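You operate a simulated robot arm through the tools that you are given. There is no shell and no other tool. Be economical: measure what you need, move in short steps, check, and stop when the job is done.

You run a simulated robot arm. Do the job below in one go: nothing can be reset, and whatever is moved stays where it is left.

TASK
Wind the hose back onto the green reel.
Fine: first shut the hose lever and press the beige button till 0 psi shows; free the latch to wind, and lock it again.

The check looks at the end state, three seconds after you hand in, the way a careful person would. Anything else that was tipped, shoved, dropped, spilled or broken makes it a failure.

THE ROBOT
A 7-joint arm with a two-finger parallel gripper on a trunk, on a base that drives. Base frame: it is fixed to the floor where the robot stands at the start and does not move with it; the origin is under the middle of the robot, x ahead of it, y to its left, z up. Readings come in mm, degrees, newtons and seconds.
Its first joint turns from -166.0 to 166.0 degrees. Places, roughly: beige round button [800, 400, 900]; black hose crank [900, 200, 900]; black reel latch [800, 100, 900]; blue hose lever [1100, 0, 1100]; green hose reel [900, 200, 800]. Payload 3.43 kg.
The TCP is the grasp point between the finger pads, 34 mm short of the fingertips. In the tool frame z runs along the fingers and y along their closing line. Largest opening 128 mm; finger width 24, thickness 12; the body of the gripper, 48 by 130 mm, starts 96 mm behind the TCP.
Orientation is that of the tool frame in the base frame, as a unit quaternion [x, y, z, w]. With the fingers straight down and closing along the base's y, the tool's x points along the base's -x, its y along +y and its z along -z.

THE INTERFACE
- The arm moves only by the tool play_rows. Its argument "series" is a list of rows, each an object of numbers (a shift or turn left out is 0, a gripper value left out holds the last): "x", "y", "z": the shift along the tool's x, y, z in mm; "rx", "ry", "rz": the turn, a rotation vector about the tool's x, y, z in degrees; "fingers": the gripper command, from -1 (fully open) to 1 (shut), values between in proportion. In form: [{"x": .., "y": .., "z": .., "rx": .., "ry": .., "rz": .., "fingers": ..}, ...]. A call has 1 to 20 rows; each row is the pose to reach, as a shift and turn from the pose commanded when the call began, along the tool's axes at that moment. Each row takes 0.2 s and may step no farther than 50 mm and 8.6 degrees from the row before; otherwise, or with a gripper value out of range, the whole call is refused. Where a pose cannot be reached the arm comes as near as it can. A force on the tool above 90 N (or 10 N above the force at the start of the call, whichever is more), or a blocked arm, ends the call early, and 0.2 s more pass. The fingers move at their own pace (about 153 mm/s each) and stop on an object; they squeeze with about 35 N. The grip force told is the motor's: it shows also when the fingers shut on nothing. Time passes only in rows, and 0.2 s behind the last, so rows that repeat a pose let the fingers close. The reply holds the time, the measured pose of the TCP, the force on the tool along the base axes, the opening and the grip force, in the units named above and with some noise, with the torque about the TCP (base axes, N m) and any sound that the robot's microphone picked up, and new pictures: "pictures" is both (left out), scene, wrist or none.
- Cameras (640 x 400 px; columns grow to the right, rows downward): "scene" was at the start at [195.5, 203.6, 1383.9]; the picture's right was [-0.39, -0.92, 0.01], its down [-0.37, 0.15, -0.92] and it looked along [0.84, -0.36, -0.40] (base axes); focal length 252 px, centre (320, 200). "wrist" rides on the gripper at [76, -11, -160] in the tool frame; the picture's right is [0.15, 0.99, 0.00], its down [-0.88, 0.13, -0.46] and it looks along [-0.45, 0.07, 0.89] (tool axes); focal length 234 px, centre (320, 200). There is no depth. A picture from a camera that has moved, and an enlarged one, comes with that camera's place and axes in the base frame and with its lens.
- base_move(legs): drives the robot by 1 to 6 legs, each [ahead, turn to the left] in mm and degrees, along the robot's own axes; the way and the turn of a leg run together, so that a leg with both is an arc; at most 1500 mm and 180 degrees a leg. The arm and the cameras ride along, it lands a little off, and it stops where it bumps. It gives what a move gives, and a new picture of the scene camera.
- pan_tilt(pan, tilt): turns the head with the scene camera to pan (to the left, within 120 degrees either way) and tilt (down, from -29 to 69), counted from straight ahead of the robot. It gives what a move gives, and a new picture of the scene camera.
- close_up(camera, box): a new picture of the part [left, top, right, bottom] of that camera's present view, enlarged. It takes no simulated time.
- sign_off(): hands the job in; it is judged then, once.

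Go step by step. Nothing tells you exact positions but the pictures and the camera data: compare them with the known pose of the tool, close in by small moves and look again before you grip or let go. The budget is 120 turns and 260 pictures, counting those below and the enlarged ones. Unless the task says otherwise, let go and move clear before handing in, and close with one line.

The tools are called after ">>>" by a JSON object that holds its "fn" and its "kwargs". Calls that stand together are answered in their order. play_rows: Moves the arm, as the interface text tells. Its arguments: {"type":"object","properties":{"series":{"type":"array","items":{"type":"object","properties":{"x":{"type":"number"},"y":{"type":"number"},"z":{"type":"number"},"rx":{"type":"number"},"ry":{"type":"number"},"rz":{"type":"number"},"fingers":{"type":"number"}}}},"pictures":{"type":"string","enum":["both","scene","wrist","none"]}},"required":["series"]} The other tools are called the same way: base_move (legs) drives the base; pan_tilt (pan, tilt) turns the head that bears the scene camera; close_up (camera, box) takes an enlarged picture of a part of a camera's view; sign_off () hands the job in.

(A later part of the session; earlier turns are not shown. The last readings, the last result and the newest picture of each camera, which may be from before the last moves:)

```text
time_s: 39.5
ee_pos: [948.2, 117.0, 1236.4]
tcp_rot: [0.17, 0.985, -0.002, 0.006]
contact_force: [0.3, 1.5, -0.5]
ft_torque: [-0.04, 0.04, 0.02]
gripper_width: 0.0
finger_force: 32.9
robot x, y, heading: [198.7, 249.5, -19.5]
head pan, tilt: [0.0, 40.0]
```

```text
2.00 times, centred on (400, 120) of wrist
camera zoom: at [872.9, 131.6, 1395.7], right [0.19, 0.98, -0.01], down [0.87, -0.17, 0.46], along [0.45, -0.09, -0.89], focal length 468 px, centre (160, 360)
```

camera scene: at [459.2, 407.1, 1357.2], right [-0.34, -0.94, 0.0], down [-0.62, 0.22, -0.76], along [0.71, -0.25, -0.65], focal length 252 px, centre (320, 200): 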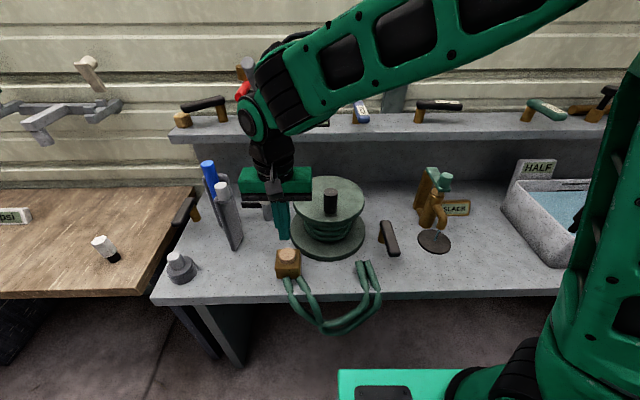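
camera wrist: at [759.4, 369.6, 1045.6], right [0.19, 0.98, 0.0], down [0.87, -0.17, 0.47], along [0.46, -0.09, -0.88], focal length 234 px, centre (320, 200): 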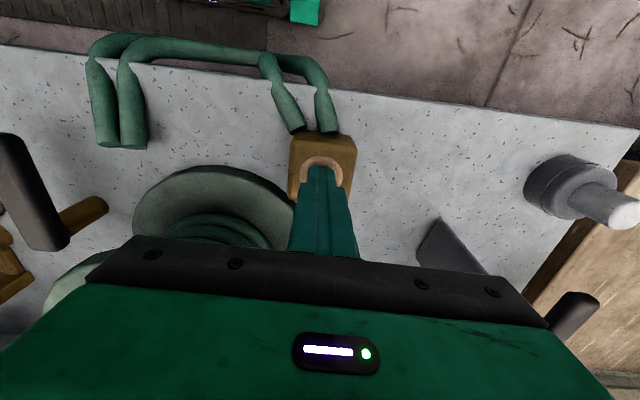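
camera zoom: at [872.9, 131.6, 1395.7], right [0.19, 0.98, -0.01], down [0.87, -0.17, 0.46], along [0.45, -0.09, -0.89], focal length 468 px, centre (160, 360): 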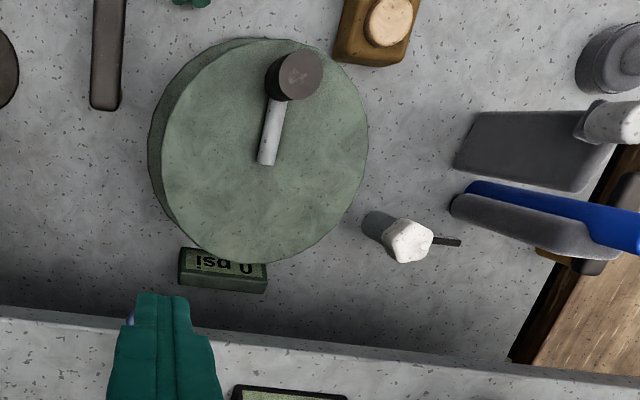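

The gauge now reads 0 psi. The crank knob seems to carry a mark, so I'll zoom in on it and on the latch.

>>> {"fn": "close_up", "kwargs": {"camera": "wrist", "box": [360, 35, 420, 75]}}

>>> {"fn": "close_up", "kwargs": {"camera": "scene", "box": [340, 200, 480, 290]}}

>>> {"fn": "close_up", "kwargs": {"camera": "wrist", "box": [220, 0, 420, 125]}}

```text
10.00 times, centred on (390, 55) of wrist
camera zoom: at [872.9, 131.6, 1395.7], right [0.19, 0.98, -0.01], down [0.87, -0.17, 0.46], along [0.45, -0.09, -0.89], focal length 2342 px, centre (-380, 1650)
```

zoom: 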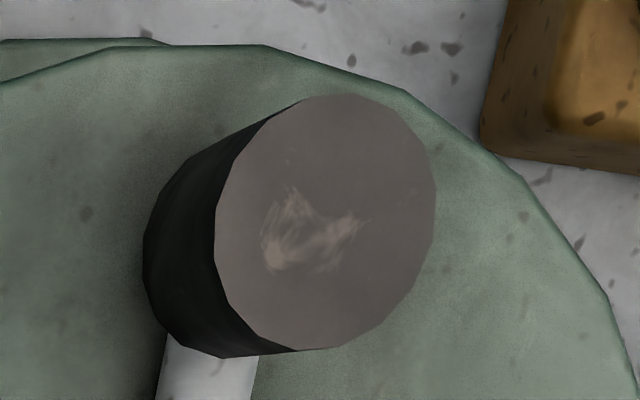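

```text
4.44 times, centred on (410, 245) of scene
camera zoom: at [459.4, 407.1, 1357.2], right [-0.34, -0.94, 0.0], down [-0.62, 0.22, -0.76], along [0.71, -0.25, -0.65], focal length 1120 px, centre (-80, 0)
```

zoom: 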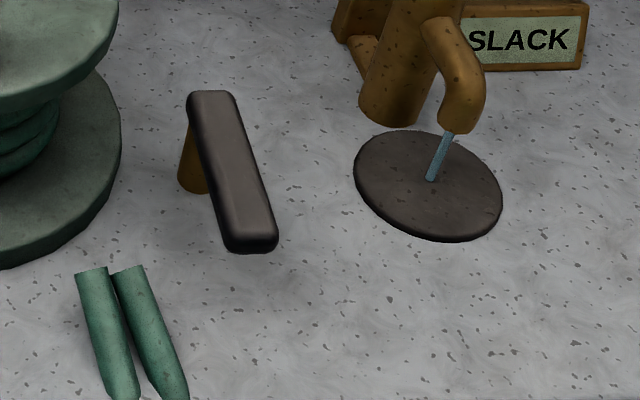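

```text
3.20 times, centred on (320, 62) of wrist
camera zoom: at [872.9, 131.6, 1395.7], right [0.19, 0.98, -0.01], down [0.87, -0.17, 0.46], along [0.45, -0.09, -0.89], focal length 749 px, centre (320, 640)
```

zoom: 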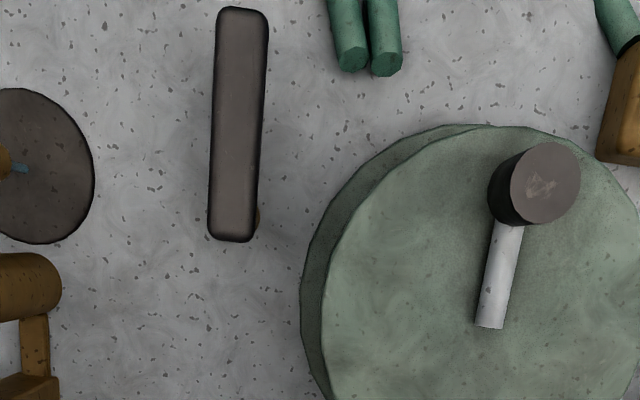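

The latch bar's pivot is at its far end and the bar points to the front. I'll hover with the closed fingers just left of the bar, and look before dropping.

>>> {"fn": "play_rows", "kwargs": {"series": [{"x": 40, "y": -9}, {"x": 80, "y": -18}, {"x": 120, "y": -27}, {"x": 157, "y": -36}, {"x": 157, "y": -36, "z": 45}, {"x": 157, "y": -36, "z": 90}, {"x": 157, "y": -36, "z": 135}, {"x": 157, "y": -36, "z": 180}, {"x": 157, "y": -36, "z": 225}, {"x": 157, "y": -36, "z": 270}, {"x": 157, "y": -36, "z": 310}, {"x": 157, "y": -36, "z": 310}], "pictures": "wrist"}}

>>> {"fn": "close_up", "kwargs": {"camera": "scene", "box": [300, 160, 500, 285]}}

```text
time_s: 42.1
ee_pos: [791.4, 132.0, 924.1]
tcp_rot: [0.17, 0.985, -0.004, 0.004]
contact_force: [-0.6, 0.6, 0.4]
ft_torque: [0.01, 0.04, 0.0]
gripper_width: 0.0
finger_force: 32.7
robot x, y, heading: [197.5, 250.0, -19.8]
head pan, tilt: [0.0, 40.0]
camera wrist: at [715.2, 148.9, 1082.5], right [0.19, 0.98, -0.01], down [0.87, -0.17, 0.46], along [0.45, -0.1, -0.89], focal length 234 px, centre (320, 200)
```

wrist: 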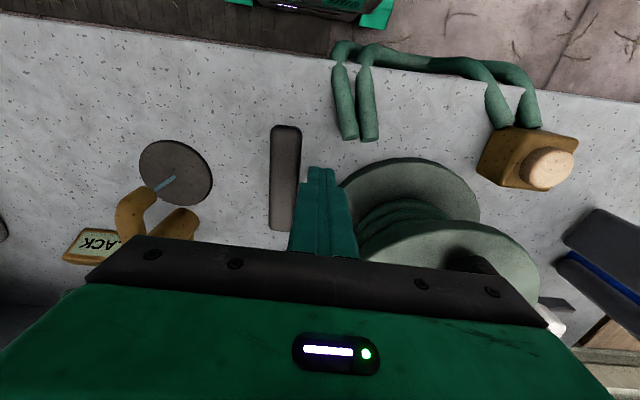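

```text
3.20 times, centred on (400, 222) of scene
camera zoom: at [459.3, 407.1, 1357.2], right [-0.34, -0.94, 0.0], down [-0.62, 0.22, -0.76], along [0.71, -0.25, -0.65], focal length 807 px, centre (64, 128)
```

zoom: 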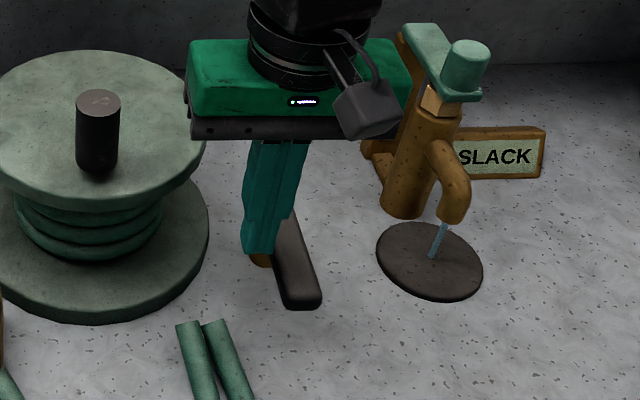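

The fingers are 8 mm clear of the bar's left side. I'll drop beside it and push the bar right gently.

>>> {"fn": "play_rows", "kwargs": {"series": [{"z": 25}, {"z": 48}, {"z": 48, "y": -8, "x": 2}, {"z": 48, "y": -14, "x": 5}, {"z": 48, "y": -20, "x": 8}, {"z": 48, "y": -27, "x": 8}, {"z": 48, "y": -27, "x": 8}], "pictures": "wrist"}}

```text
time_s: 43.8
ee_pos: [775.4, 108.1, 876.2]
tcp_rot: [0.17, 0.985, -0.003, 0.005]
contact_force: [0.2, 1.5, -0.4]
ft_torque: [0.03, -0.05, 0.04]
gripper_width: 0.3
finger_force: 32.9
robot x, y, heading: [197.0, 249.2, -19.8]
head pan, tilt: [0.0, 40.0]
camera wrist: at [698.4, 125.1, 1035.8], right [0.19, 0.98, -0.01], down [0.87, -0.17, 0.46], along [0.45, -0.1, -0.89], focal length 234 px, centre (320, 200)
```

wrist: 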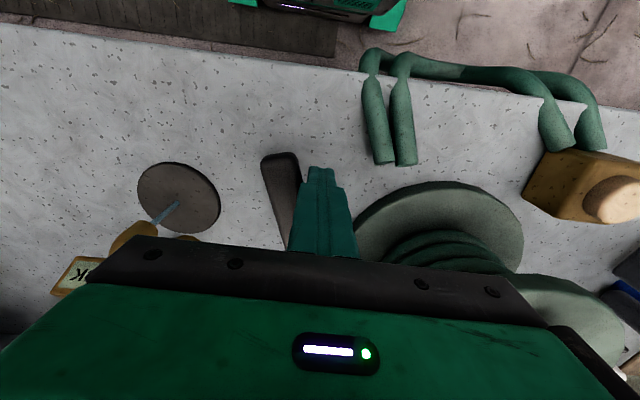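

The bar turns freely to the right. I'll continue the arc toward 90°.

>>> {"fn": "play_rows", "kwargs": {"series": [{"x": 1.4, "y": -7}, {"x": 1.4, "y": -14}, {"x": -1, "y": -23}, {"x": -4, "y": -32.6}, {"x": -8, "y": -41}, {"x": -13.6, "y": -49}, {"x": -20, "y": -56}, {"x": -27.4, "y": -62.3}, {"x": -35, "y": -67}, {"x": -42, "y": -71}, {"x": -42, "y": -71}], "pictures": "wrist"}}

>>> {"fn": "close_up", "kwargs": {"camera": "scene", "box": [300, 160, 500, 285]}}

```text
time_s: 45.2
ee_pos: [761.1, 73.4, 882.9]
tcp_rot: [0.155, 0.988, 0.003, 0.005]
contact_force: [1.4, 1.0, -0.7]
ft_torque: [-0.03, 0.14, 0.0]
gripper_width: 0.2
finger_force: 33.2
robot x, y, heading: [198.8, 248.6, -19.5]
head pan, tilt: [0.0, 40.0]
stopped in row 7: the force on the tool passed its limit at 98 N (the readings are from after the stop); the commanded pose is now the measured one
camera wrist: at [682.4, 85.1, 1041.8], right [0.17, 0.99, 0.0], down [0.87, -0.15, 0.46], along [0.46, -0.07, -0.89], focal length 234 px, centre (320, 200)
```

wrist: 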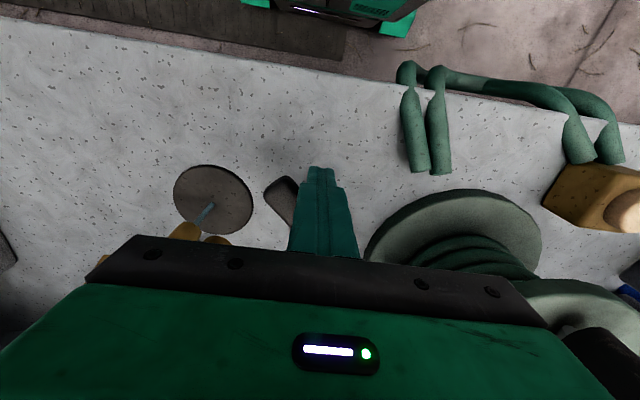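

```text
3.20 times, centred on (400, 222) of scene
camera zoom: at [459.6, 408.1, 1357.0], right [-0.33, -0.94, 0.0], down [-0.62, 0.22, -0.76], along [0.71, -0.25, -0.65], focal length 807 px, centre (64, 128)
```

zoom: 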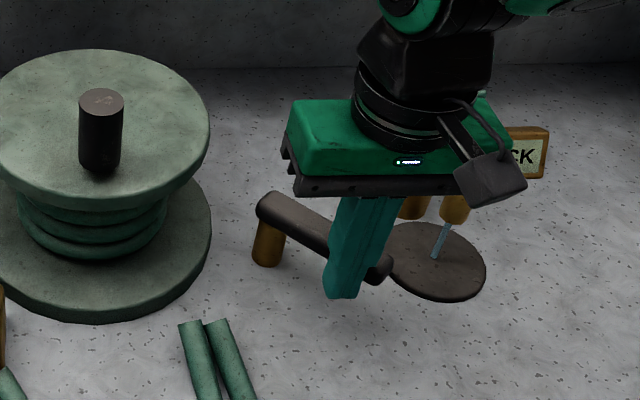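

The push stopped at 98 N with the bar turned about 50°: either the latch's stop, or the gripper touching the SLACK device. I'll back off, lift, and look.

>>> {"fn": "play_rows", "kwargs": {"series": [{"y": 10, "x": 5}, {"y": 25, "x": 10}, {"y": 25, "x": 10, "z": -45}, {"y": 25, "x": 10, "z": -90}, {"y": 25, "x": 10, "z": -135}, {"y": 45, "x": 10, "z": -180}, {"y": 90, "x": 10, "z": -200}, {"y": 90, "x": 10, "z": -200}], "pictures": "wrist"}}

>>> {"fn": "close_up", "kwargs": {"camera": "scene", "box": [300, 160, 500, 285]}}

```text
time_s: 47.0
ee_pos: [775.9, 161.5, 1083.6]
tcp_rot: [0.156, 0.988, 0.003, 0.005]
contact_force: [-0.2, -0.5, 0.1]
ft_torque: [0.0, -0.01, 0.03]
gripper_width: 0.0
finger_force: 33.1
robot x, y, heading: [199.3, 250.0, -19.6]
head pan, tilt: [0.0, 40.0]
camera wrist: at [698.1, 172.2, 1243.1], right [0.17, 0.99, 0.0], down [0.87, -0.15, 0.46], along [0.46, -0.07, -0.89], focal length 234 px, centre (320, 200)
```

wrist: 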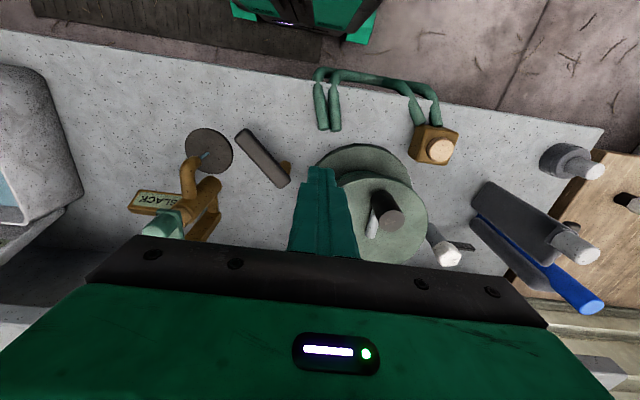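

```text
3.20 times, centred on (400, 222) of scene
camera zoom: at [458.6, 407.9, 1357.2], right [-0.33, -0.94, 0.0], down [-0.62, 0.22, -0.76], along [0.71, -0.25, -0.65], focal length 807 px, centre (64, 128)
```

zoom: 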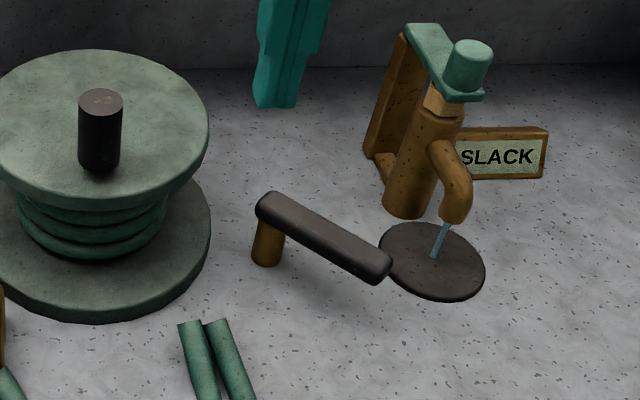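

The SLACK device is unmoved and far from the gripper, so that was the latch's own stop, and it should now be free. Next I'll open the fingers and hover over the crank knob.

>>> {"fn": "play_rows", "kwargs": {"series": [{"x": -20, "y": 33, "fingers": -0.2}, {"x": -40, "y": 66}, {"x": -63, "y": 100}, {"x": -63, "y": 100, "z": 20}, {"x": -63, "y": 100, "z": 20}], "pictures": "both"}}

>>> {"fn": "close_up", "kwargs": {"camera": "scene", "box": [240, 130, 440, 255]}}

```text
time_s: 48.2
ee_pos: [866.3, 235.4, 1064.5]
tcp_rot: [0.157, 0.988, 0.003, 0.006]
contact_force: [-0.2, 0.5, 0.0]
ft_torque: [0.01, -0.03, -0.01]
gripper_width: 76.6
finger_force: 0.1
robot x, y, heading: [196.8, 250.6, -19.4]
head pan, tilt: [0.0, 40.0]
camera scene: at [458.7, 407.9, 1357.2], right [-0.33, -0.94, 0.0], down [-0.62, 0.22, -0.76], along [0.71, -0.25, -0.65], focal length 252 px, centre (320, 200)
camera wrist: at [789.5, 248.3, 1223.7], right [0.17, 0.99, 0.0], down [0.87, -0.15, 0.47], along [0.46, -0.07, -0.89], focal length 234 px, centre (320, 200)
```

scene: 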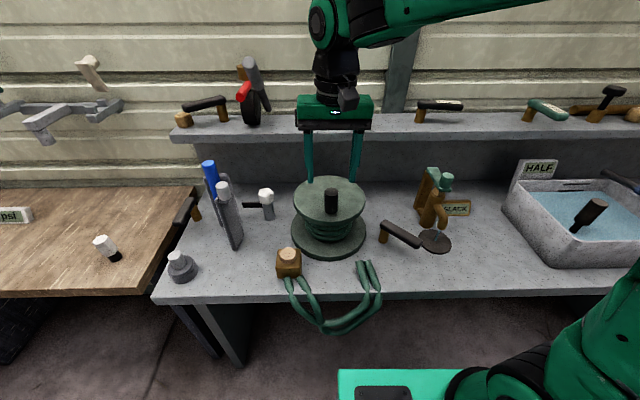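
wrist: 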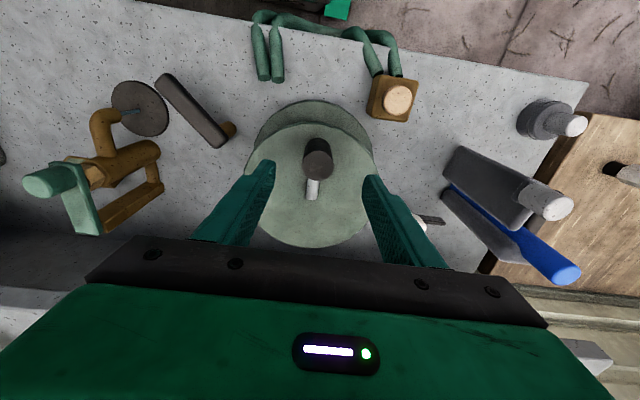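

```text
3.20 times, centred on (340, 192) of scene
camera zoom: at [458.7, 407.9, 1357.2], right [-0.33, -0.94, 0.0], down [-0.62, 0.22, -0.76], along [0.71, -0.25, -0.65], focal length 807 px, centre (256, 224)
```

zoom: 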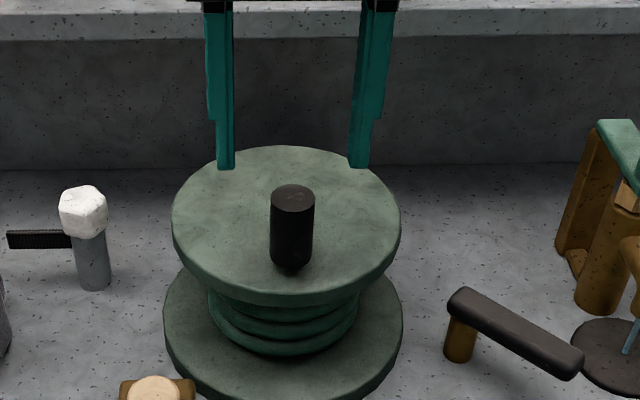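

The knob is centred between the fingers to within a few mm. I'll descend around it.

>>> {"fn": "play_rows", "kwargs": {"series": [{"x": 3, "z": 40}, {"x": 3, "z": 75}, {"x": 3, "z": 92}, {"x": 3, "z": 92}], "pictures": "none"}}

>>> {"fn": "close_up", "kwargs": {"camera": "scene", "box": [240, 130, 440, 255]}}

>>> {"fn": "close_up", "kwargs": {"camera": "wrist", "box": [160, 50, 480, 250]}}

```text
time_s: 49.2
ee_pos: [863.8, 237.4, 973.0]
tcp_rot: [0.157, 0.988, 0.002, 0.005]
contact_force: [-0.2, -0.9, -0.3]
ft_torque: [0.01, -0.02, 0.02]
gripper_width: 77.0
finger_force: 0.1
robot x, y, heading: [196.6, 250.1, -19.4]
head pan, tilt: [0.0, 40.0]
```

```text
3.20 times, centred on (340, 192) of scene
camera zoom: at [458.7, 407.9, 1357.2], right [-0.33, -0.94, 0.0], down [-0.62, 0.22, -0.76], along [0.71, -0.25, -0.65], focal length 807 px, centre (256, 224)
```

zoom: 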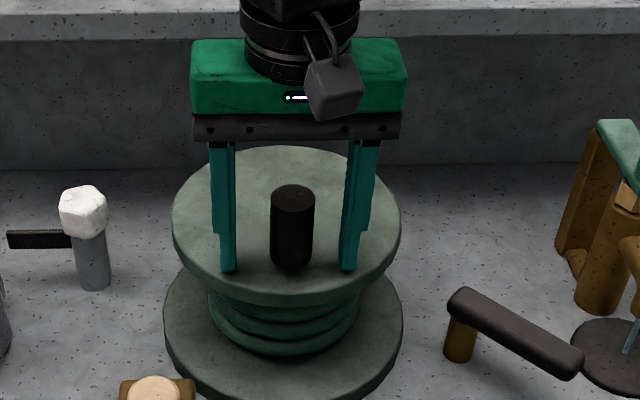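

```text
2.00 times, centred on (320, 150) of wrist
camera zoom: at [787.0, 249.5, 1131.7], right [0.17, 0.99, 0.0], down [0.87, -0.15, 0.47], along [0.46, -0.07, -0.89], focal length 468 px, centre (320, 300)
```

zoom: 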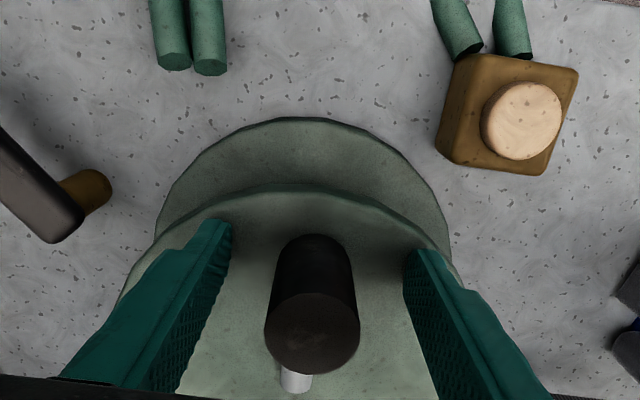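

The knob is cleanly between the pads. I'll close on it.

>>> {"fn": "play_rows", "kwargs": {"series": [{"fingers": 1}, {"fingers": 1}, {"fingers": 1}, {"fingers": 1}], "pictures": "wrist"}}

```text
time_s: 50.2
ee_pos: [863.6, 238.2, 972.2]
tcp_rot: [0.156, 0.988, 0.002, 0.005]
contact_force: [-2.1, 2.6, -4.7]
ft_torque: [-0.95, 0.1, 0.07]
gripper_width: 31.9
finger_force: 45.2
robot x, y, heading: [197.4, 251.3, -19.4]
head pan, tilt: [0.0, 40.0]
camera wrist: at [787.0, 249.6, 1131.9], right [0.17, 0.99, 0.0], down [0.87, -0.15, 0.46], along [0.46, -0.07, -0.89], focal length 234 px, centre (320, 200)
```

wrist: 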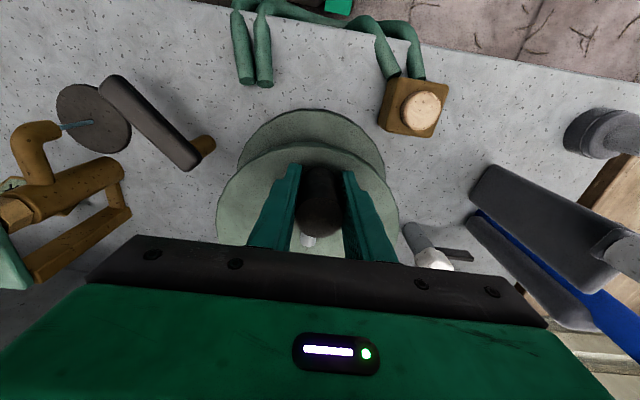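

Gripped: the knob measures 32 mm. I'll try a 30° clockwise turn to test freedom and winding direction.

>>> {"fn": "play_rows", "kwargs": {"series": [{"x": -0.9, "y": 10.8}, {"x": -3.7, "y": 21.2}, {"x": -8.3, "y": 31}, {"x": -8.3, "y": 31}], "pictures": "wrist"}}

>>> {"fn": "close_up", "kwargs": {"camera": "scene", "box": [240, 150, 480, 350]}}

```text
time_s: 51.2
ee_pos: [882.7, 264.4, 972.8]
tcp_rot: [0.157, 0.988, 0.002, 0.006]
contact_force: [-3.0, -6.9, 1.6]
ft_torque: [-0.77, 0.89, -0.47]
gripper_width: 31.8
finger_force: 45.0
robot x, y, heading: [196.4, 253.2, -19.6]
head pan, tilt: [0.0, 40.0]
camera wrist: at [804.7, 276.3, 1132.0], right [0.17, 0.99, 0.0], down [0.87, -0.15, 0.47], along [0.46, -0.07, -0.89], focal length 234 px, centre (320, 200)
```

wrist: 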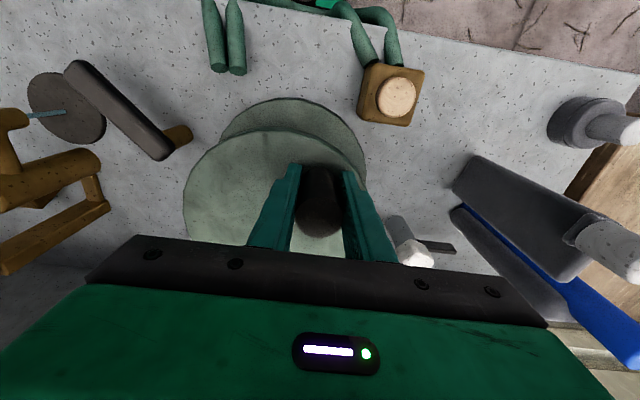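

```text
2.00 times, centred on (360, 250) of scene
camera zoom: at [458.6, 407.6, 1357.2], right [-0.33, -0.94, 0.0], down [-0.62, 0.22, -0.76], along [0.71, -0.25, -0.65], focal length 504 px, centre (240, 100)
```

zoom: 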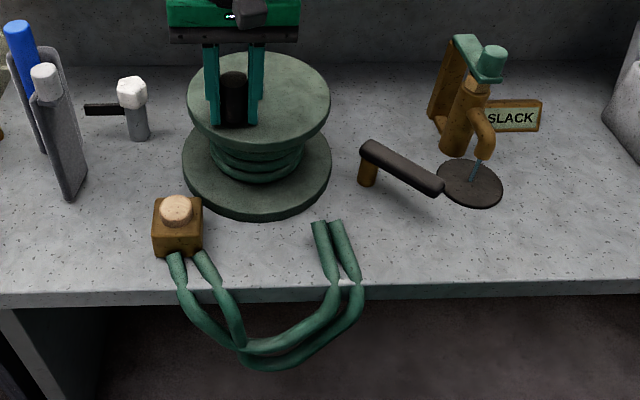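

The crank turns freely, so the latch is released. The hose hasn't visibly changed yet; I'll continue clockwise by another half turn and compare.

>>> {"fn": "play_rows", "kwargs": {"series": [{"x": -13.8, "y": 16.5}, {"x": -32.5, "y": 27.3}, {"x": -53.7, "y": 31}, {"x": -74.9, "y": 27.3}, {"x": -93.6, "y": 16.5}, {"x": -107.4, "y": 0}, {"x": -114.8, "y": -20.2}, {"x": -114.8, "y": -41.8}, {"x": -107.4, "y": -62}, {"x": -107.4, "y": -62}], "pictures": "none"}}

>>> {"fn": "close_up", "kwargs": {"camera": "scene", "box": [200, 150, 520, 350]}}

```text
time_s: 53.4
ee_pos: [963.8, 171.6, 973.9]
tcp_rot: [0.156, 0.988, 0.004, 0.006]
contact_force: [-0.1, 0.6, -0.2]
ft_torque: [-0.03, -0.01, -0.01]
gripper_width: 0.0
finger_force: 32.8
robot x, y, heading: [194.5, 249.0, -19.4]
head pan, tilt: [0.0, 40.0]
```

```text
2.00 times, centred on (360, 250) of scene
camera zoom: at [458.8, 407.9, 1357.2], right [-0.33, -0.94, 0.0], down [-0.62, 0.22, -0.76], along [0.71, -0.25, -0.65], focal length 504 px, centre (240, 100)
```

zoom: 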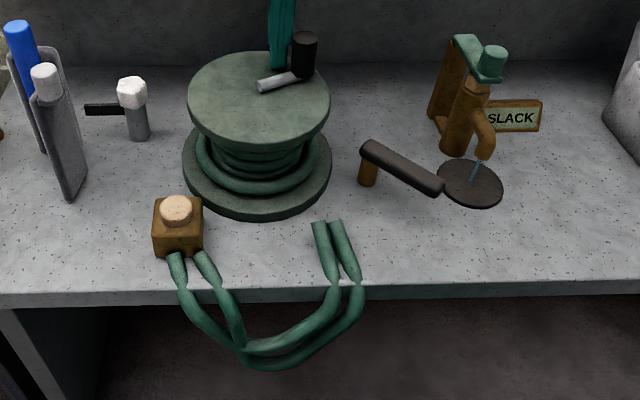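

The grip slipped off the knob partway, but a larger coil has appeared on the drum, which suggests clockwise winds. I'll lift and look closely.

>>> {"fn": "play_rows", "kwargs": {"series": [{"z": -40}, {"z": -80, "fingers": -0.2}, {"z": -110, "x": 30}, {"z": -150, "x": 60}, {"z": -150, "x": 60}], "pictures": "wrist"}}

>>> {"fn": "close_up", "kwargs": {"camera": "wrist", "box": [200, 30, 440, 180]}}

>>> {"fn": "close_up", "kwargs": {"camera": "scene", "box": [270, 150, 430, 250]}}

```text
time_s: 54.6
ee_pos: [906.2, 190.3, 1123.4]
tcp_rot: [0.156, 0.988, 0.002, 0.005]
contact_force: [-0.9, -1.2, 0.1]
ft_torque: [-0.04, 0.02, 0.02]
gripper_width: 76.6
finger_force: 0.0
robot x, y, heading: [193.9, 252.7, -19.7]
head pan, tilt: [0.0, 40.0]
camera wrist: at [829.3, 202.1, 1282.0], right [0.17, 0.99, 0.0], down [0.87, -0.15, 0.46], along [0.46, -0.07, -0.89], focal length 234 px, centre (320, 200)
```

wrist: 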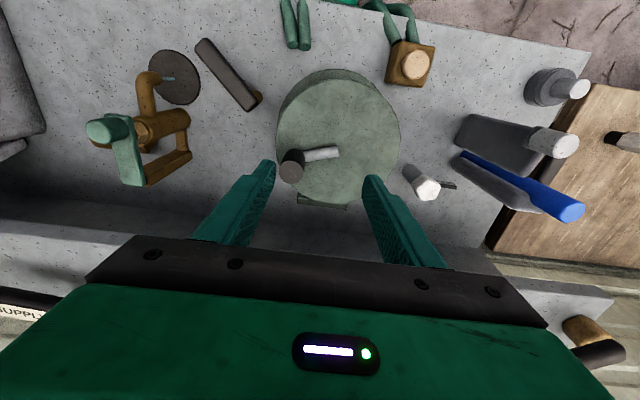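

```text
2.67 times, centred on (320, 105) of wrist
camera zoom: at [829.3, 202.1, 1282.0], right [0.17, 0.99, 0.0], down [0.87, -0.15, 0.46], along [0.46, -0.07, -0.89], focal length 624 px, centre (320, 453)
```

zoom: 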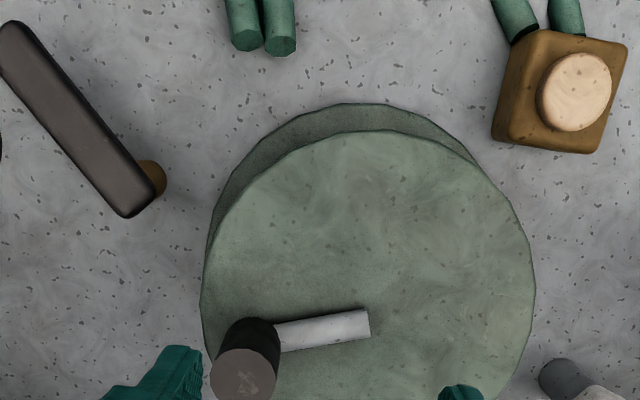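

```text
4.00 times, centred on (350, 200) of scene
camera zoom: at [458.8, 407.9, 1357.2], right [-0.33, -0.94, 0.0], down [-0.62, 0.22, -0.76], along [0.71, -0.25, -0.65], focal length 1008 px, centre (200, 200)
```

zoom: 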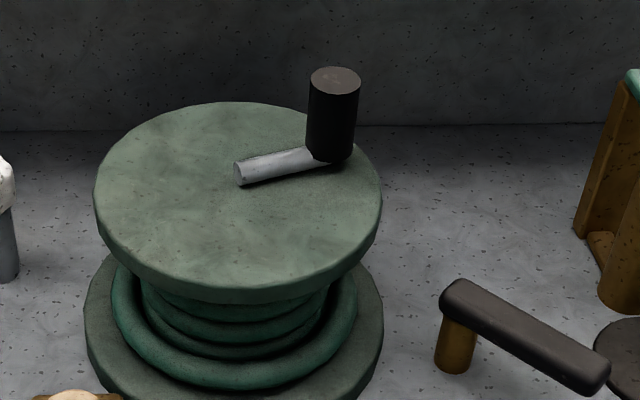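

The hub is really about (932, 218) with a crank radius of about 70 mm, which explains the slip; the knob is now at (934, 149). I'll re-approach it from above.

>>> {"fn": "play_rows", "kwargs": {"series": [{"x": -20, "y": -15}, {"x": -39, "y": -31}, {"x": -39, "y": -31, "z": 40}, {"x": -39, "y": -31, "z": 80}, {"x": -39, "y": -31, "z": 120}, {"x": -39, "y": -31, "z": 150}, {"x": -39, "y": -31, "z": 150}], "pictures": "none"}}

>>> {"fn": "close_up", "kwargs": {"camera": "scene", "box": [270, 120, 430, 220]}}

>>> {"fn": "close_up", "kwargs": {"camera": "wrist", "box": [160, 50, 480, 250]}}

```text
time_s: 56.2
ee_pos: [935.3, 149.1, 972.0]
tcp_rot: [0.157, 0.988, 0.002, 0.006]
contact_force: [-0.3, 0.2, 0.4]
ft_torque: [0.01, 0.02, 0.03]
gripper_width: 77.2
finger_force: 0.0
robot x, y, heading: [200.2, 249.6, -19.5]
head pan, tilt: [0.0, 40.0]
```

```text
4.00 times, centred on (350, 170) of scene
camera zoom: at [458.7, 407.9, 1357.2], right [-0.33, -0.94, 0.0], down [-0.62, 0.22, -0.76], along [0.71, -0.25, -0.65], focal length 1008 px, centre (200, 320)
```

zoom: 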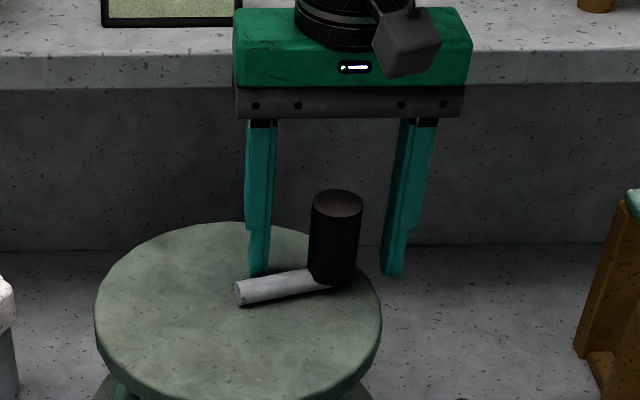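

```text
2.00 times, centred on (320, 150) of wrist
camera zoom: at [858.1, 161.3, 1132.2], right [0.17, 0.99, 0.0], down [0.87, -0.15, 0.47], along [0.46, -0.07, -0.89], focal length 468 px, centre (320, 300)
```

zoom: 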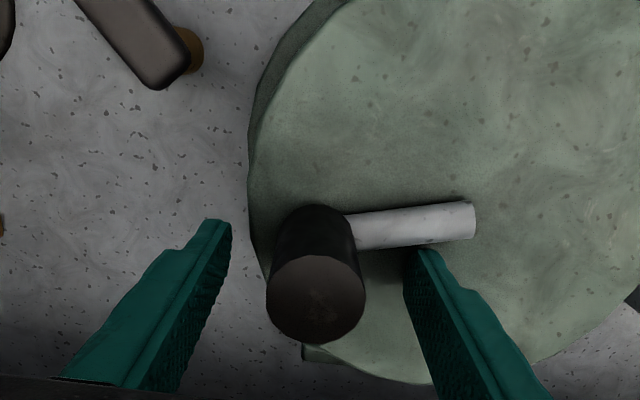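

I'll raise 10 mm to clear the crank rod, shift back 4 mm, and close.

>>> {"fn": "play_rows", "kwargs": {"series": [{"x": 4, "z": -10}, {"x": 4, "z": -10, "fingers": 1}, {"x": 4, "z": -10}, {"x": 4, "z": -10}, {"x": 4, "z": -10}], "pictures": "none"}}

>>> {"fn": "close_up", "kwargs": {"camera": "wrist", "box": [160, 50, 480, 250]}}

```text
time_s: 57.4
ee_pos: [932.2, 146.7, 984.7]
tcp_rot: [0.16, 0.987, 0.002, 0.006]
contact_force: [-0.6, -46.4, 21.6]
ft_torque: [-1.01, 0.46, 0.24]
gripper_width: 31.5
finger_force: 44.8
robot x, y, heading: [199.7, 250.0, -19.4]
head pan, tilt: [0.0, 40.0]
```

```text
2.00 times, centred on (320, 150) of wrist
camera zoom: at [854.4, 158.8, 1143.2], right [0.17, 0.98, 0.0], down [0.87, -0.16, 0.47], along [0.46, -0.08, -0.88], focal length 468 px, centre (320, 300)
```

zoom: 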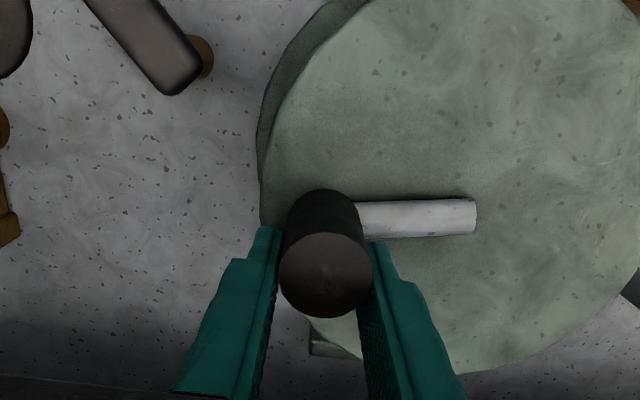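

The knob is gripped, sitting about 4 mm off my centre. I'll refit the circle (hub (932, 217.5), radius 71) and turn clockwise half a turn.

>>> {"fn": "play_rows", "kwargs": {"series": [{"x": -1.7, "y": -3.5}, {"x": 22.8, "y": -6.9}, {"x": 46.9, "y": -1.8}, {"x": 67.8, "y": 11.3}, {"x": 83, "y": 30.8}, {"x": 90.6, "y": 54.2}, {"x": 90.6, "y": 54.2}], "pictures": "none"}}

>>> {"fn": "close_up", "kwargs": {"camera": "scene", "box": [200, 150, 520, 350]}}

```text
time_s: 59.0
ee_pos: [861.7, 230.2, 981.6]
tcp_rot: [0.156, 0.988, 0.001, 0.002]
contact_force: [-11.3, -3.6, -18.6]
ft_torque: [-0.68, 0.57, -0.35]
gripper_width: 31.8
finger_force: 44.9
robot x, y, heading: [197.5, 253.0, -19.3]
head pan, tilt: [0.0, 40.0]
```

```text
2.00 times, centred on (360, 250) of scene
camera zoom: at [458.8, 407.8, 1357.2], right [-0.33, -0.94, 0.0], down [-0.62, 0.22, -0.76], along [0.71, -0.25, -0.65], focal length 504 px, centre (240, 100)
```

zoom: 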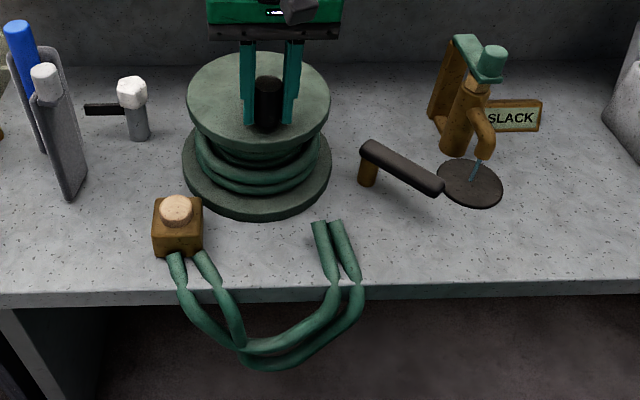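

The grip held and a second coil appeared on the drum, so clockwise winds. I'll do a full turn now.

>>> {"fn": "play_rows", "kwargs": {"series": [{"x": -0.9, "y": 24.6}, {"x": -10.1, "y": 47.5}, {"x": -26.6, "y": 65.8}, {"x": -48.4, "y": 77.4}, {"x": -72.8, "y": 80.8}, {"x": -96.9, "y": 75.7}, {"x": -117.8, "y": 62.6}, {"x": -133, "y": 43.2}, {"x": -140.6, "y": 19.8}, {"x": -139.8, "y": -4.9}, {"x": -130.5, "y": -27.8}, {"x": -114, "y": -46.1}, {"x": -92.3, "y": -57.7}, {"x": -67.8, "y": -61.1}, {"x": -43.7, "y": -56}, {"x": -22.8, "y": -42.9}, {"x": -7.6, "y": -23.4}, {"x": 0, "y": 0}, {"x": 0, "y": 0}], "pictures": "none"}}

>>> {"fn": "close_up", "kwargs": {"camera": "scene", "box": [200, 150, 520, 350]}}

```text
time_s: 62.9
ee_pos: [850.8, 217.0, 992.2]
tcp_rot: [0.175, 0.985, -0.005, 0.01]
contact_force: [-0.5, -2.7, 1.4]
ft_torque: [0.29, -0.06, -0.01]
gripper_width: 0.2
finger_force: 32.7
robot x, y, heading: [196.7, 246.6, -19.5]
head pan, tilt: [0.0, 40.0]
stopped in row 19: the force on the tool passed its limit at 124 N (the readings are from after the stop); the commanded pose is now the measured one
```

```text
2.00 times, centred on (360, 250) of scene
camera zoom: at [458.6, 407.5, 1357.2], right [-0.33, -0.94, 0.0], down [-0.62, 0.22, -0.76], along [0.71, -0.25, -0.65], focal length 504 px, centre (240, 100)
```

zoom: 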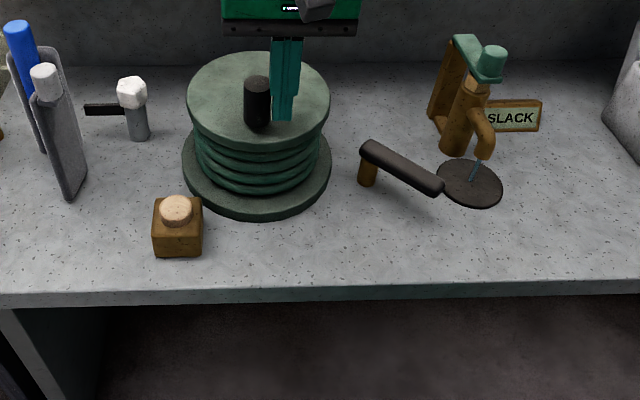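

The hanging hose is gone and the drum is full of coils; the grip slipped only at the very end, likely at the end stop. I'll lift away and inspect.

>>> {"fn": "play_rows", "kwargs": {"series": [{"y": -8}, {"y": -8, "z": -45}, {"y": -8, "z": -90}, {"y": -8, "z": -130}, {"y": -8, "z": -130}], "pictures": "both"}}

>>> {"fn": "close_up", "kwargs": {"camera": "scene", "box": [270, 150, 430, 250]}}

>>> {"fn": "close_up", "kwargs": {"camera": "wrist", "box": [200, 30, 440, 180]}}

```text
time_s: 64.1
ee_pos: [846.2, 212.0, 1120.2]
tcp_rot: [0.175, 0.985, -0.006, 0.009]
contact_force: [0.4, 0.8, -0.2]
ft_torque: [-0.01, 0.02, 0.03]
gripper_width: 0.0
finger_force: 32.6
robot x, y, heading: [200.2, 250.2, -19.5]
head pan, tilt: [0.0, 40.0]
camera scene: at [458.8, 407.8, 1357.2], right [-0.33, -0.94, 0.0], down [-0.62, 0.22, -0.76], along [0.71, -0.25, -0.65], focal length 252 px, centre (320, 200)
camera wrist: at [768.1, 228.8, 1279.1], right [0.2, 0.98, -0.01], down [0.86, -0.17, 0.47], along [0.46, -0.11, -0.88], focal length 234 px, centre (320, 200)
```

scene: 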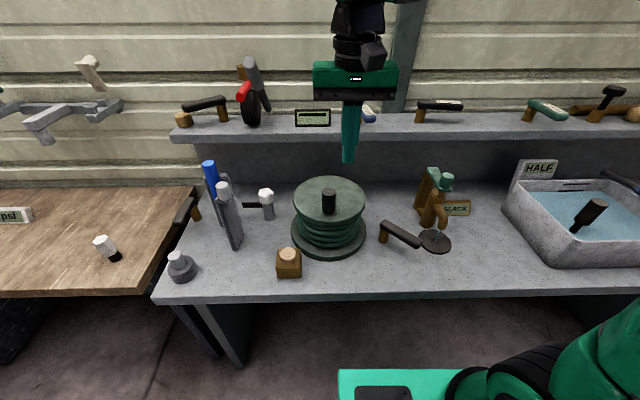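
wrist: 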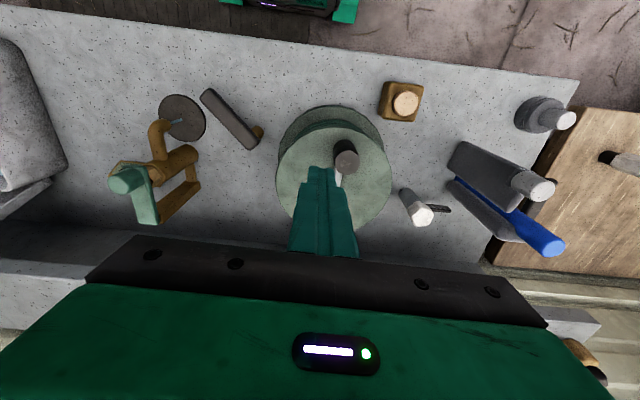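

```text
4.00 times, centred on (350, 200) of scene
camera zoom: at [458.8, 407.8, 1357.2], right [-0.33, -0.94, 0.0], down [-0.62, 0.22, -0.76], along [0.71, -0.25, -0.65], focal length 1008 px, centre (200, 200)
```

zoom: 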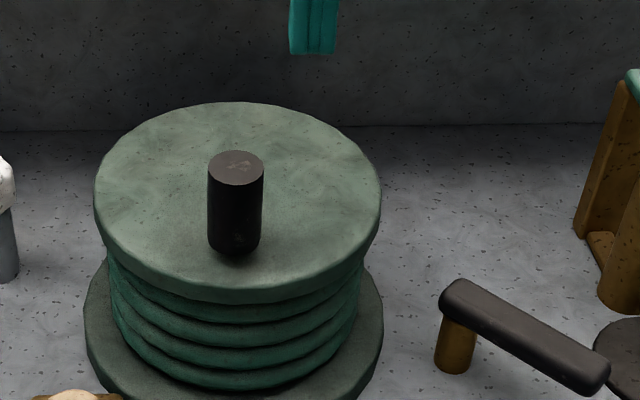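

```text
2.67 times, centred on (320, 105) of wrist
camera zoom: at [768.1, 228.8, 1279.1], right [0.2, 0.98, -0.01], down [0.86, -0.17, 0.47], along [0.46, -0.11, -0.88], focal length 624 px, centre (320, 453)
```

zoom: 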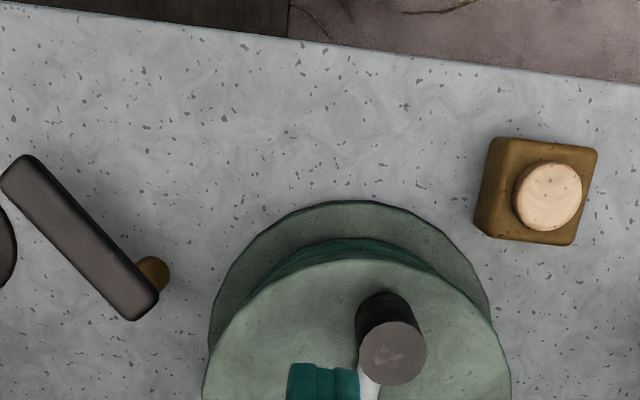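

The hose is fully wound: the crank made exactly two turns and nothing hangs. Now I'll relock the latch, hovering on the right side of the bar clear of the SLACK device.

>>> {"fn": "play_rows", "kwargs": {"series": [{"x": -3, "y": -42}, {"x": -6, "y": -84}, {"x": -9, "y": -127}, {"x": -12, "y": -170}, {"x": -15, "y": -211}, {"x": -15, "y": -211, "z": 45}, {"x": -15, "y": -211, "z": 90}, {"x": -15, "y": -211, "z": 130}, {"x": -15, "y": -211, "z": 130}], "pictures": "both"}}

>>> {"fn": "close_up", "kwargs": {"camera": "scene", "box": [320, 130, 520, 255]}}

```text
time_s: 66.1
ee_pos: [789.0, 5.9, 991.8]
tcp_rot: [0.175, 0.985, -0.005, 0.009]
contact_force: [-0.3, 0.4, 1.0]
ft_torque: [-0.01, 0.02, 0.0]
gripper_width: 0.0
finger_force: 32.3
robot x, y, heading: [193.5, 249.3, -19.5]
head pan, tilt: [0.0, 40.0]
camera scene: at [458.7, 407.8, 1357.2], right [-0.33, -0.94, 0.0], down [-0.62, 0.22, -0.76], along [0.71, -0.25, -0.65], focal length 252 px, centre (320, 200)
camera wrist: at [711.0, 23.5, 1149.6], right [0.2, 0.98, -0.01], down [0.86, -0.17, 0.47], along [0.46, -0.11, -0.88], focal length 234 px, centre (320, 200)
```

scene: 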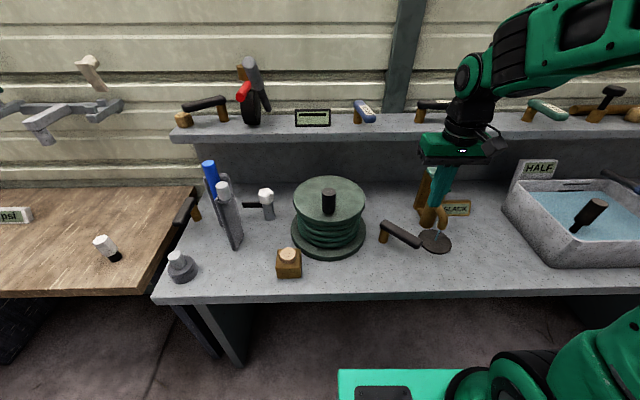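
wrist: 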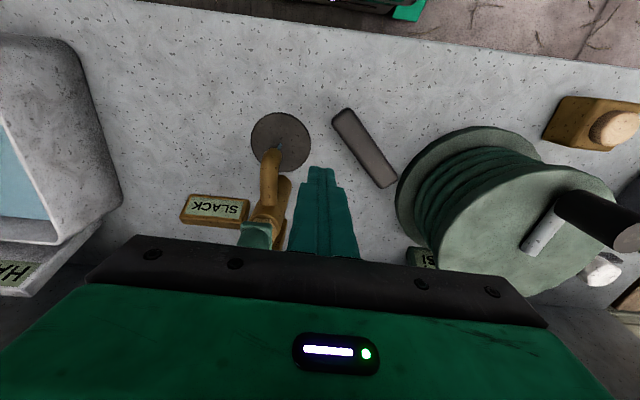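

```text
3.20 times, centred on (420, 192) of scene
camera zoom: at [458.7, 407.8, 1357.2], right [-0.33, -0.94, 0.0], down [-0.62, 0.22, -0.76], along [0.71, -0.25, -0.65], focal length 807 px, centre (0, 224)
```

zoom: 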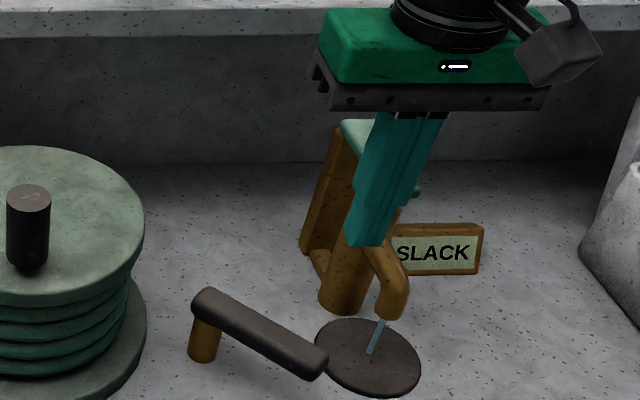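

The device's top is close behind, so I'll tilt the tool 15° to lean the gripper body away from it, then descend to just above bar height and check.

>>> {"fn": "play_rows", "kwargs": {"series": [{"x": 6, "y": 1, "ry": -7.5}, {"x": 11, "y": 2, "ry": -15}, {"x": 11, "y": 2, "z": 30, "ry": -15}, {"x": 11, "y": 2, "z": 60, "ry": -15}, {"x": 11, "y": 2, "z": 85, "ry": -15}, {"x": 11, "y": 2, "z": 85, "ry": -15}], "pictures": "wrist"}}

>>> {"fn": "close_up", "kwargs": {"camera": "scene", "box": [320, 130, 520, 255]}}

```text
time_s: 67.5
ee_pos: [781.5, 10.2, 906.6]
tcp_rot: [0.172, 0.975, -0.029, 0.138]
contact_force: [1.0, 0.3, -0.4]
ft_torque: [-0.01, -0.02, 0.0]
gripper_width: 0.3
finger_force: 32.7
robot x, y, heading: [198.1, 248.6, -19.1]
head pan, tilt: [0.0, 40.0]
camera wrist: at [667.9, 40.4, 1038.9], right [0.21, 0.98, -0.05], down [0.72, -0.12, 0.68], along [0.66, -0.18, -0.73], focal length 234 px, centre (320, 200)
```

wrist: 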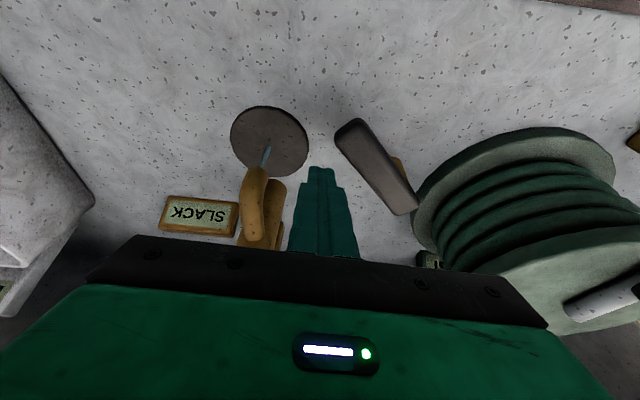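

```text
3.20 times, centred on (420, 192) of scene
camera zoom: at [458.7, 407.8, 1357.2], right [-0.33, -0.94, 0.0], down [-0.62, 0.22, -0.76], along [0.71, -0.25, -0.65], focal length 807 px, centre (0, 224)
```

zoom: 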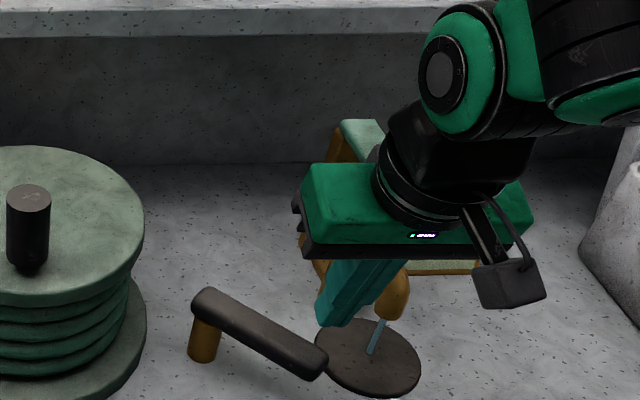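

There's clear space on both sides of the fingertip. I'll drop and sweep the bar back toward the front.

>>> {"fn": "play_rows", "kwargs": {"series": [{"x": 4, "z": 15}, {"x": 8.3, "z": 30.9}, {"x": 12, "z": 30, "y": 6}, {"x": 17, "z": 28.6, "y": 13}, {"x": 25, "z": 26.4, "y": 18}, {"x": 33.4, "z": 24.1, "y": 23.6}, {"x": 40, "z": 22.4, "y": 31}, {"x": 46.6, "z": 20.6, "y": 38.3}, {"x": 46.6, "z": 20.6, "y": 38.3}], "pictures": "wrist"}}

>>> {"fn": "close_up", "kwargs": {"camera": "scene", "box": [320, 160, 520, 285]}}

```text
time_s: 69.5
ee_pos: [766.6, 59.2, 878.0]
tcp_rot: [0.173, 0.975, -0.028, 0.135]
contact_force: [-2.2, -1.2, 0.7]
ft_torque: [0.04, 0.0, 0.03]
gripper_width: 0.2
finger_force: 33.8
out of reach, approached as far as the arm can: row 7, 8, 9
robot x, y, heading: [200.1, 247.5, -19.5]
head pan, tilt: [0.0, 40.0]
camera wrist: at [653.1, 89.1, 1011.1], right [0.21, 0.98, -0.05], down [0.72, -0.12, 0.68], along [0.66, -0.18, -0.73], focal length 234 px, centre (320, 200)
```

wrist: 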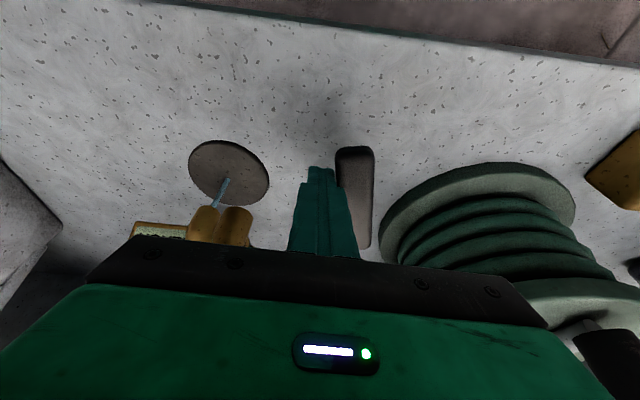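

```text
3.20 times, centred on (420, 222) of scene
camera zoom: at [458.7, 407.8, 1357.2], right [-0.33, -0.94, 0.0], down [-0.62, 0.22, -0.76], along [0.71, -0.25, -0.65], focal length 807 px, centre (0, 128)
```

zoom: 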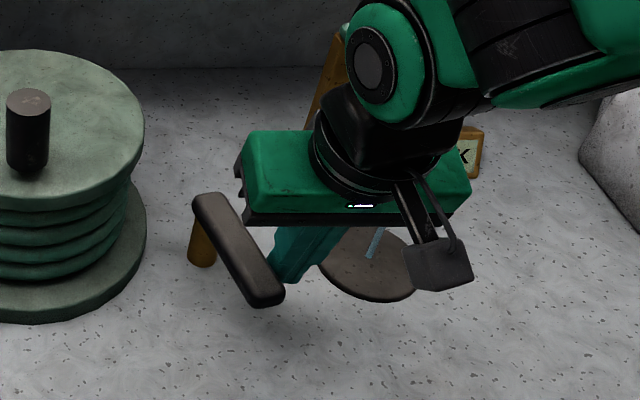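

The bar is nearly back. The arm is at its near-reach limit, so I'll continue pushing purely to the left.

>>> {"fn": "play_rows", "kwargs": {"series": [{"x": -12, "z": 3, "y": 4}, {"x": -12, "z": 3, "y": 9}, {"x": -12, "z": 3, "y": 14}, {"x": -12, "z": 3, "y": 18}, {"x": -12, "z": 3, "y": 18}], "pictures": "wrist"}}

>>> {"fn": "close_up", "kwargs": {"camera": "scene", "box": [320, 160, 520, 285]}}

```text
time_s: 70.7
ee_pos: [784.7, 69.8, 877.4]
tcp_rot: [0.172, 0.975, -0.029, 0.138]
contact_force: [-2.2, -0.9, -0.9]
ft_torque: [0.01, 0.01, 0.05]
gripper_width: 0.0
finger_force: 33.0
robot x, y, heading: [196.0, 247.1, -19.6]
head pan, tilt: [0.0, 40.0]
camera wrist: at [670.4, 101.5, 1010.3], right [0.21, 0.98, -0.05], down [0.72, -0.12, 0.68], along [0.66, -0.18, -0.73], focal length 234 px, centre (320, 200)
```

wrist: 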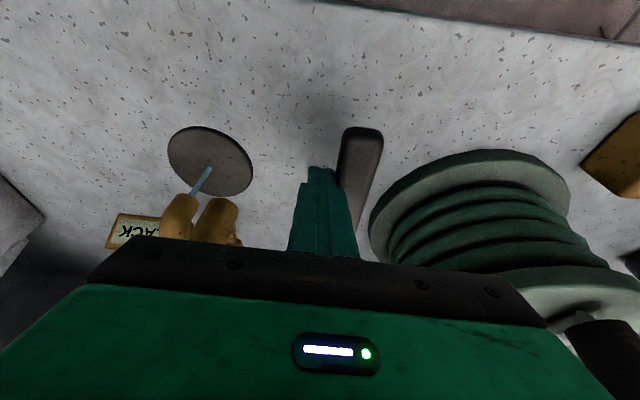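

```text
3.20 times, centred on (420, 222) of scene
camera zoom: at [458.7, 407.8, 1357.2], right [-0.33, -0.94, 0.0], down [-0.62, 0.22, -0.76], along [0.71, -0.25, -0.65], focal length 807 px, centre (0, 128)
```

zoom: 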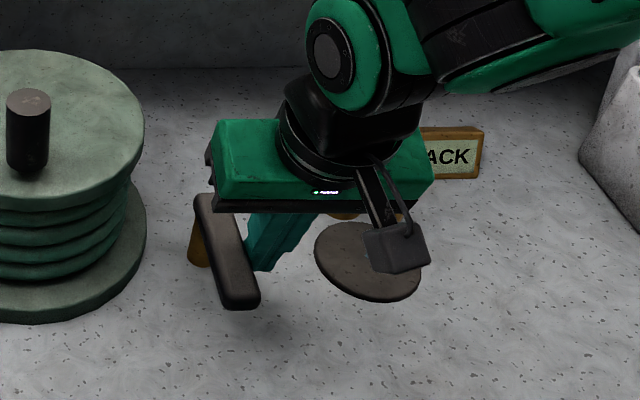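

It's almost at its original angle. I'll push a few mm more to reach the stop.

>>> {"fn": "play_rows", "kwargs": {"series": [{"y": 3}, {"y": 6}, {"y": 6}], "pictures": "none"}}

>>> {"fn": "close_up", "kwargs": {"camera": "scene", "box": [320, 160, 520, 285]}}

```text
time_s: 71.5
ee_pos: [784.5, 72.7, 877.7]
tcp_rot: [0.175, 0.975, -0.03, 0.136]
contact_force: [-18.5, -36.7, 1.3]
ft_torque: [-0.29, 0.16, 0.41]
gripper_width: 0.3
finger_force: 32.8
robot x, y, heading: [195.9, 247.1, -19.4]
head pan, tilt: [0.0, 40.0]
```

```text
3.20 times, centred on (420, 222) of scene
camera zoom: at [458.1, 406.6, 1357.5], right [-0.33, -0.94, 0.0], down [-0.62, 0.22, -0.76], along [0.71, -0.25, -0.65], focal length 807 px, centre (0, 128)
```

zoom: 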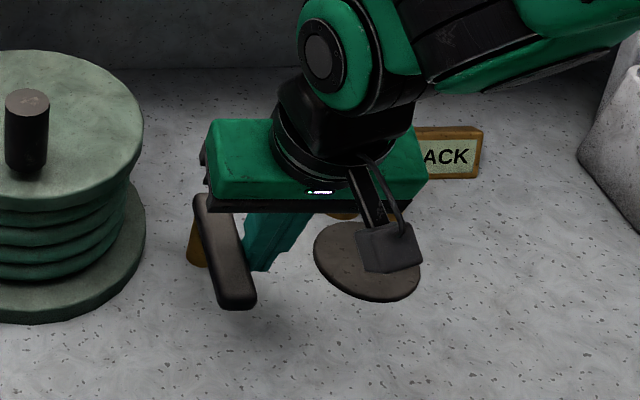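

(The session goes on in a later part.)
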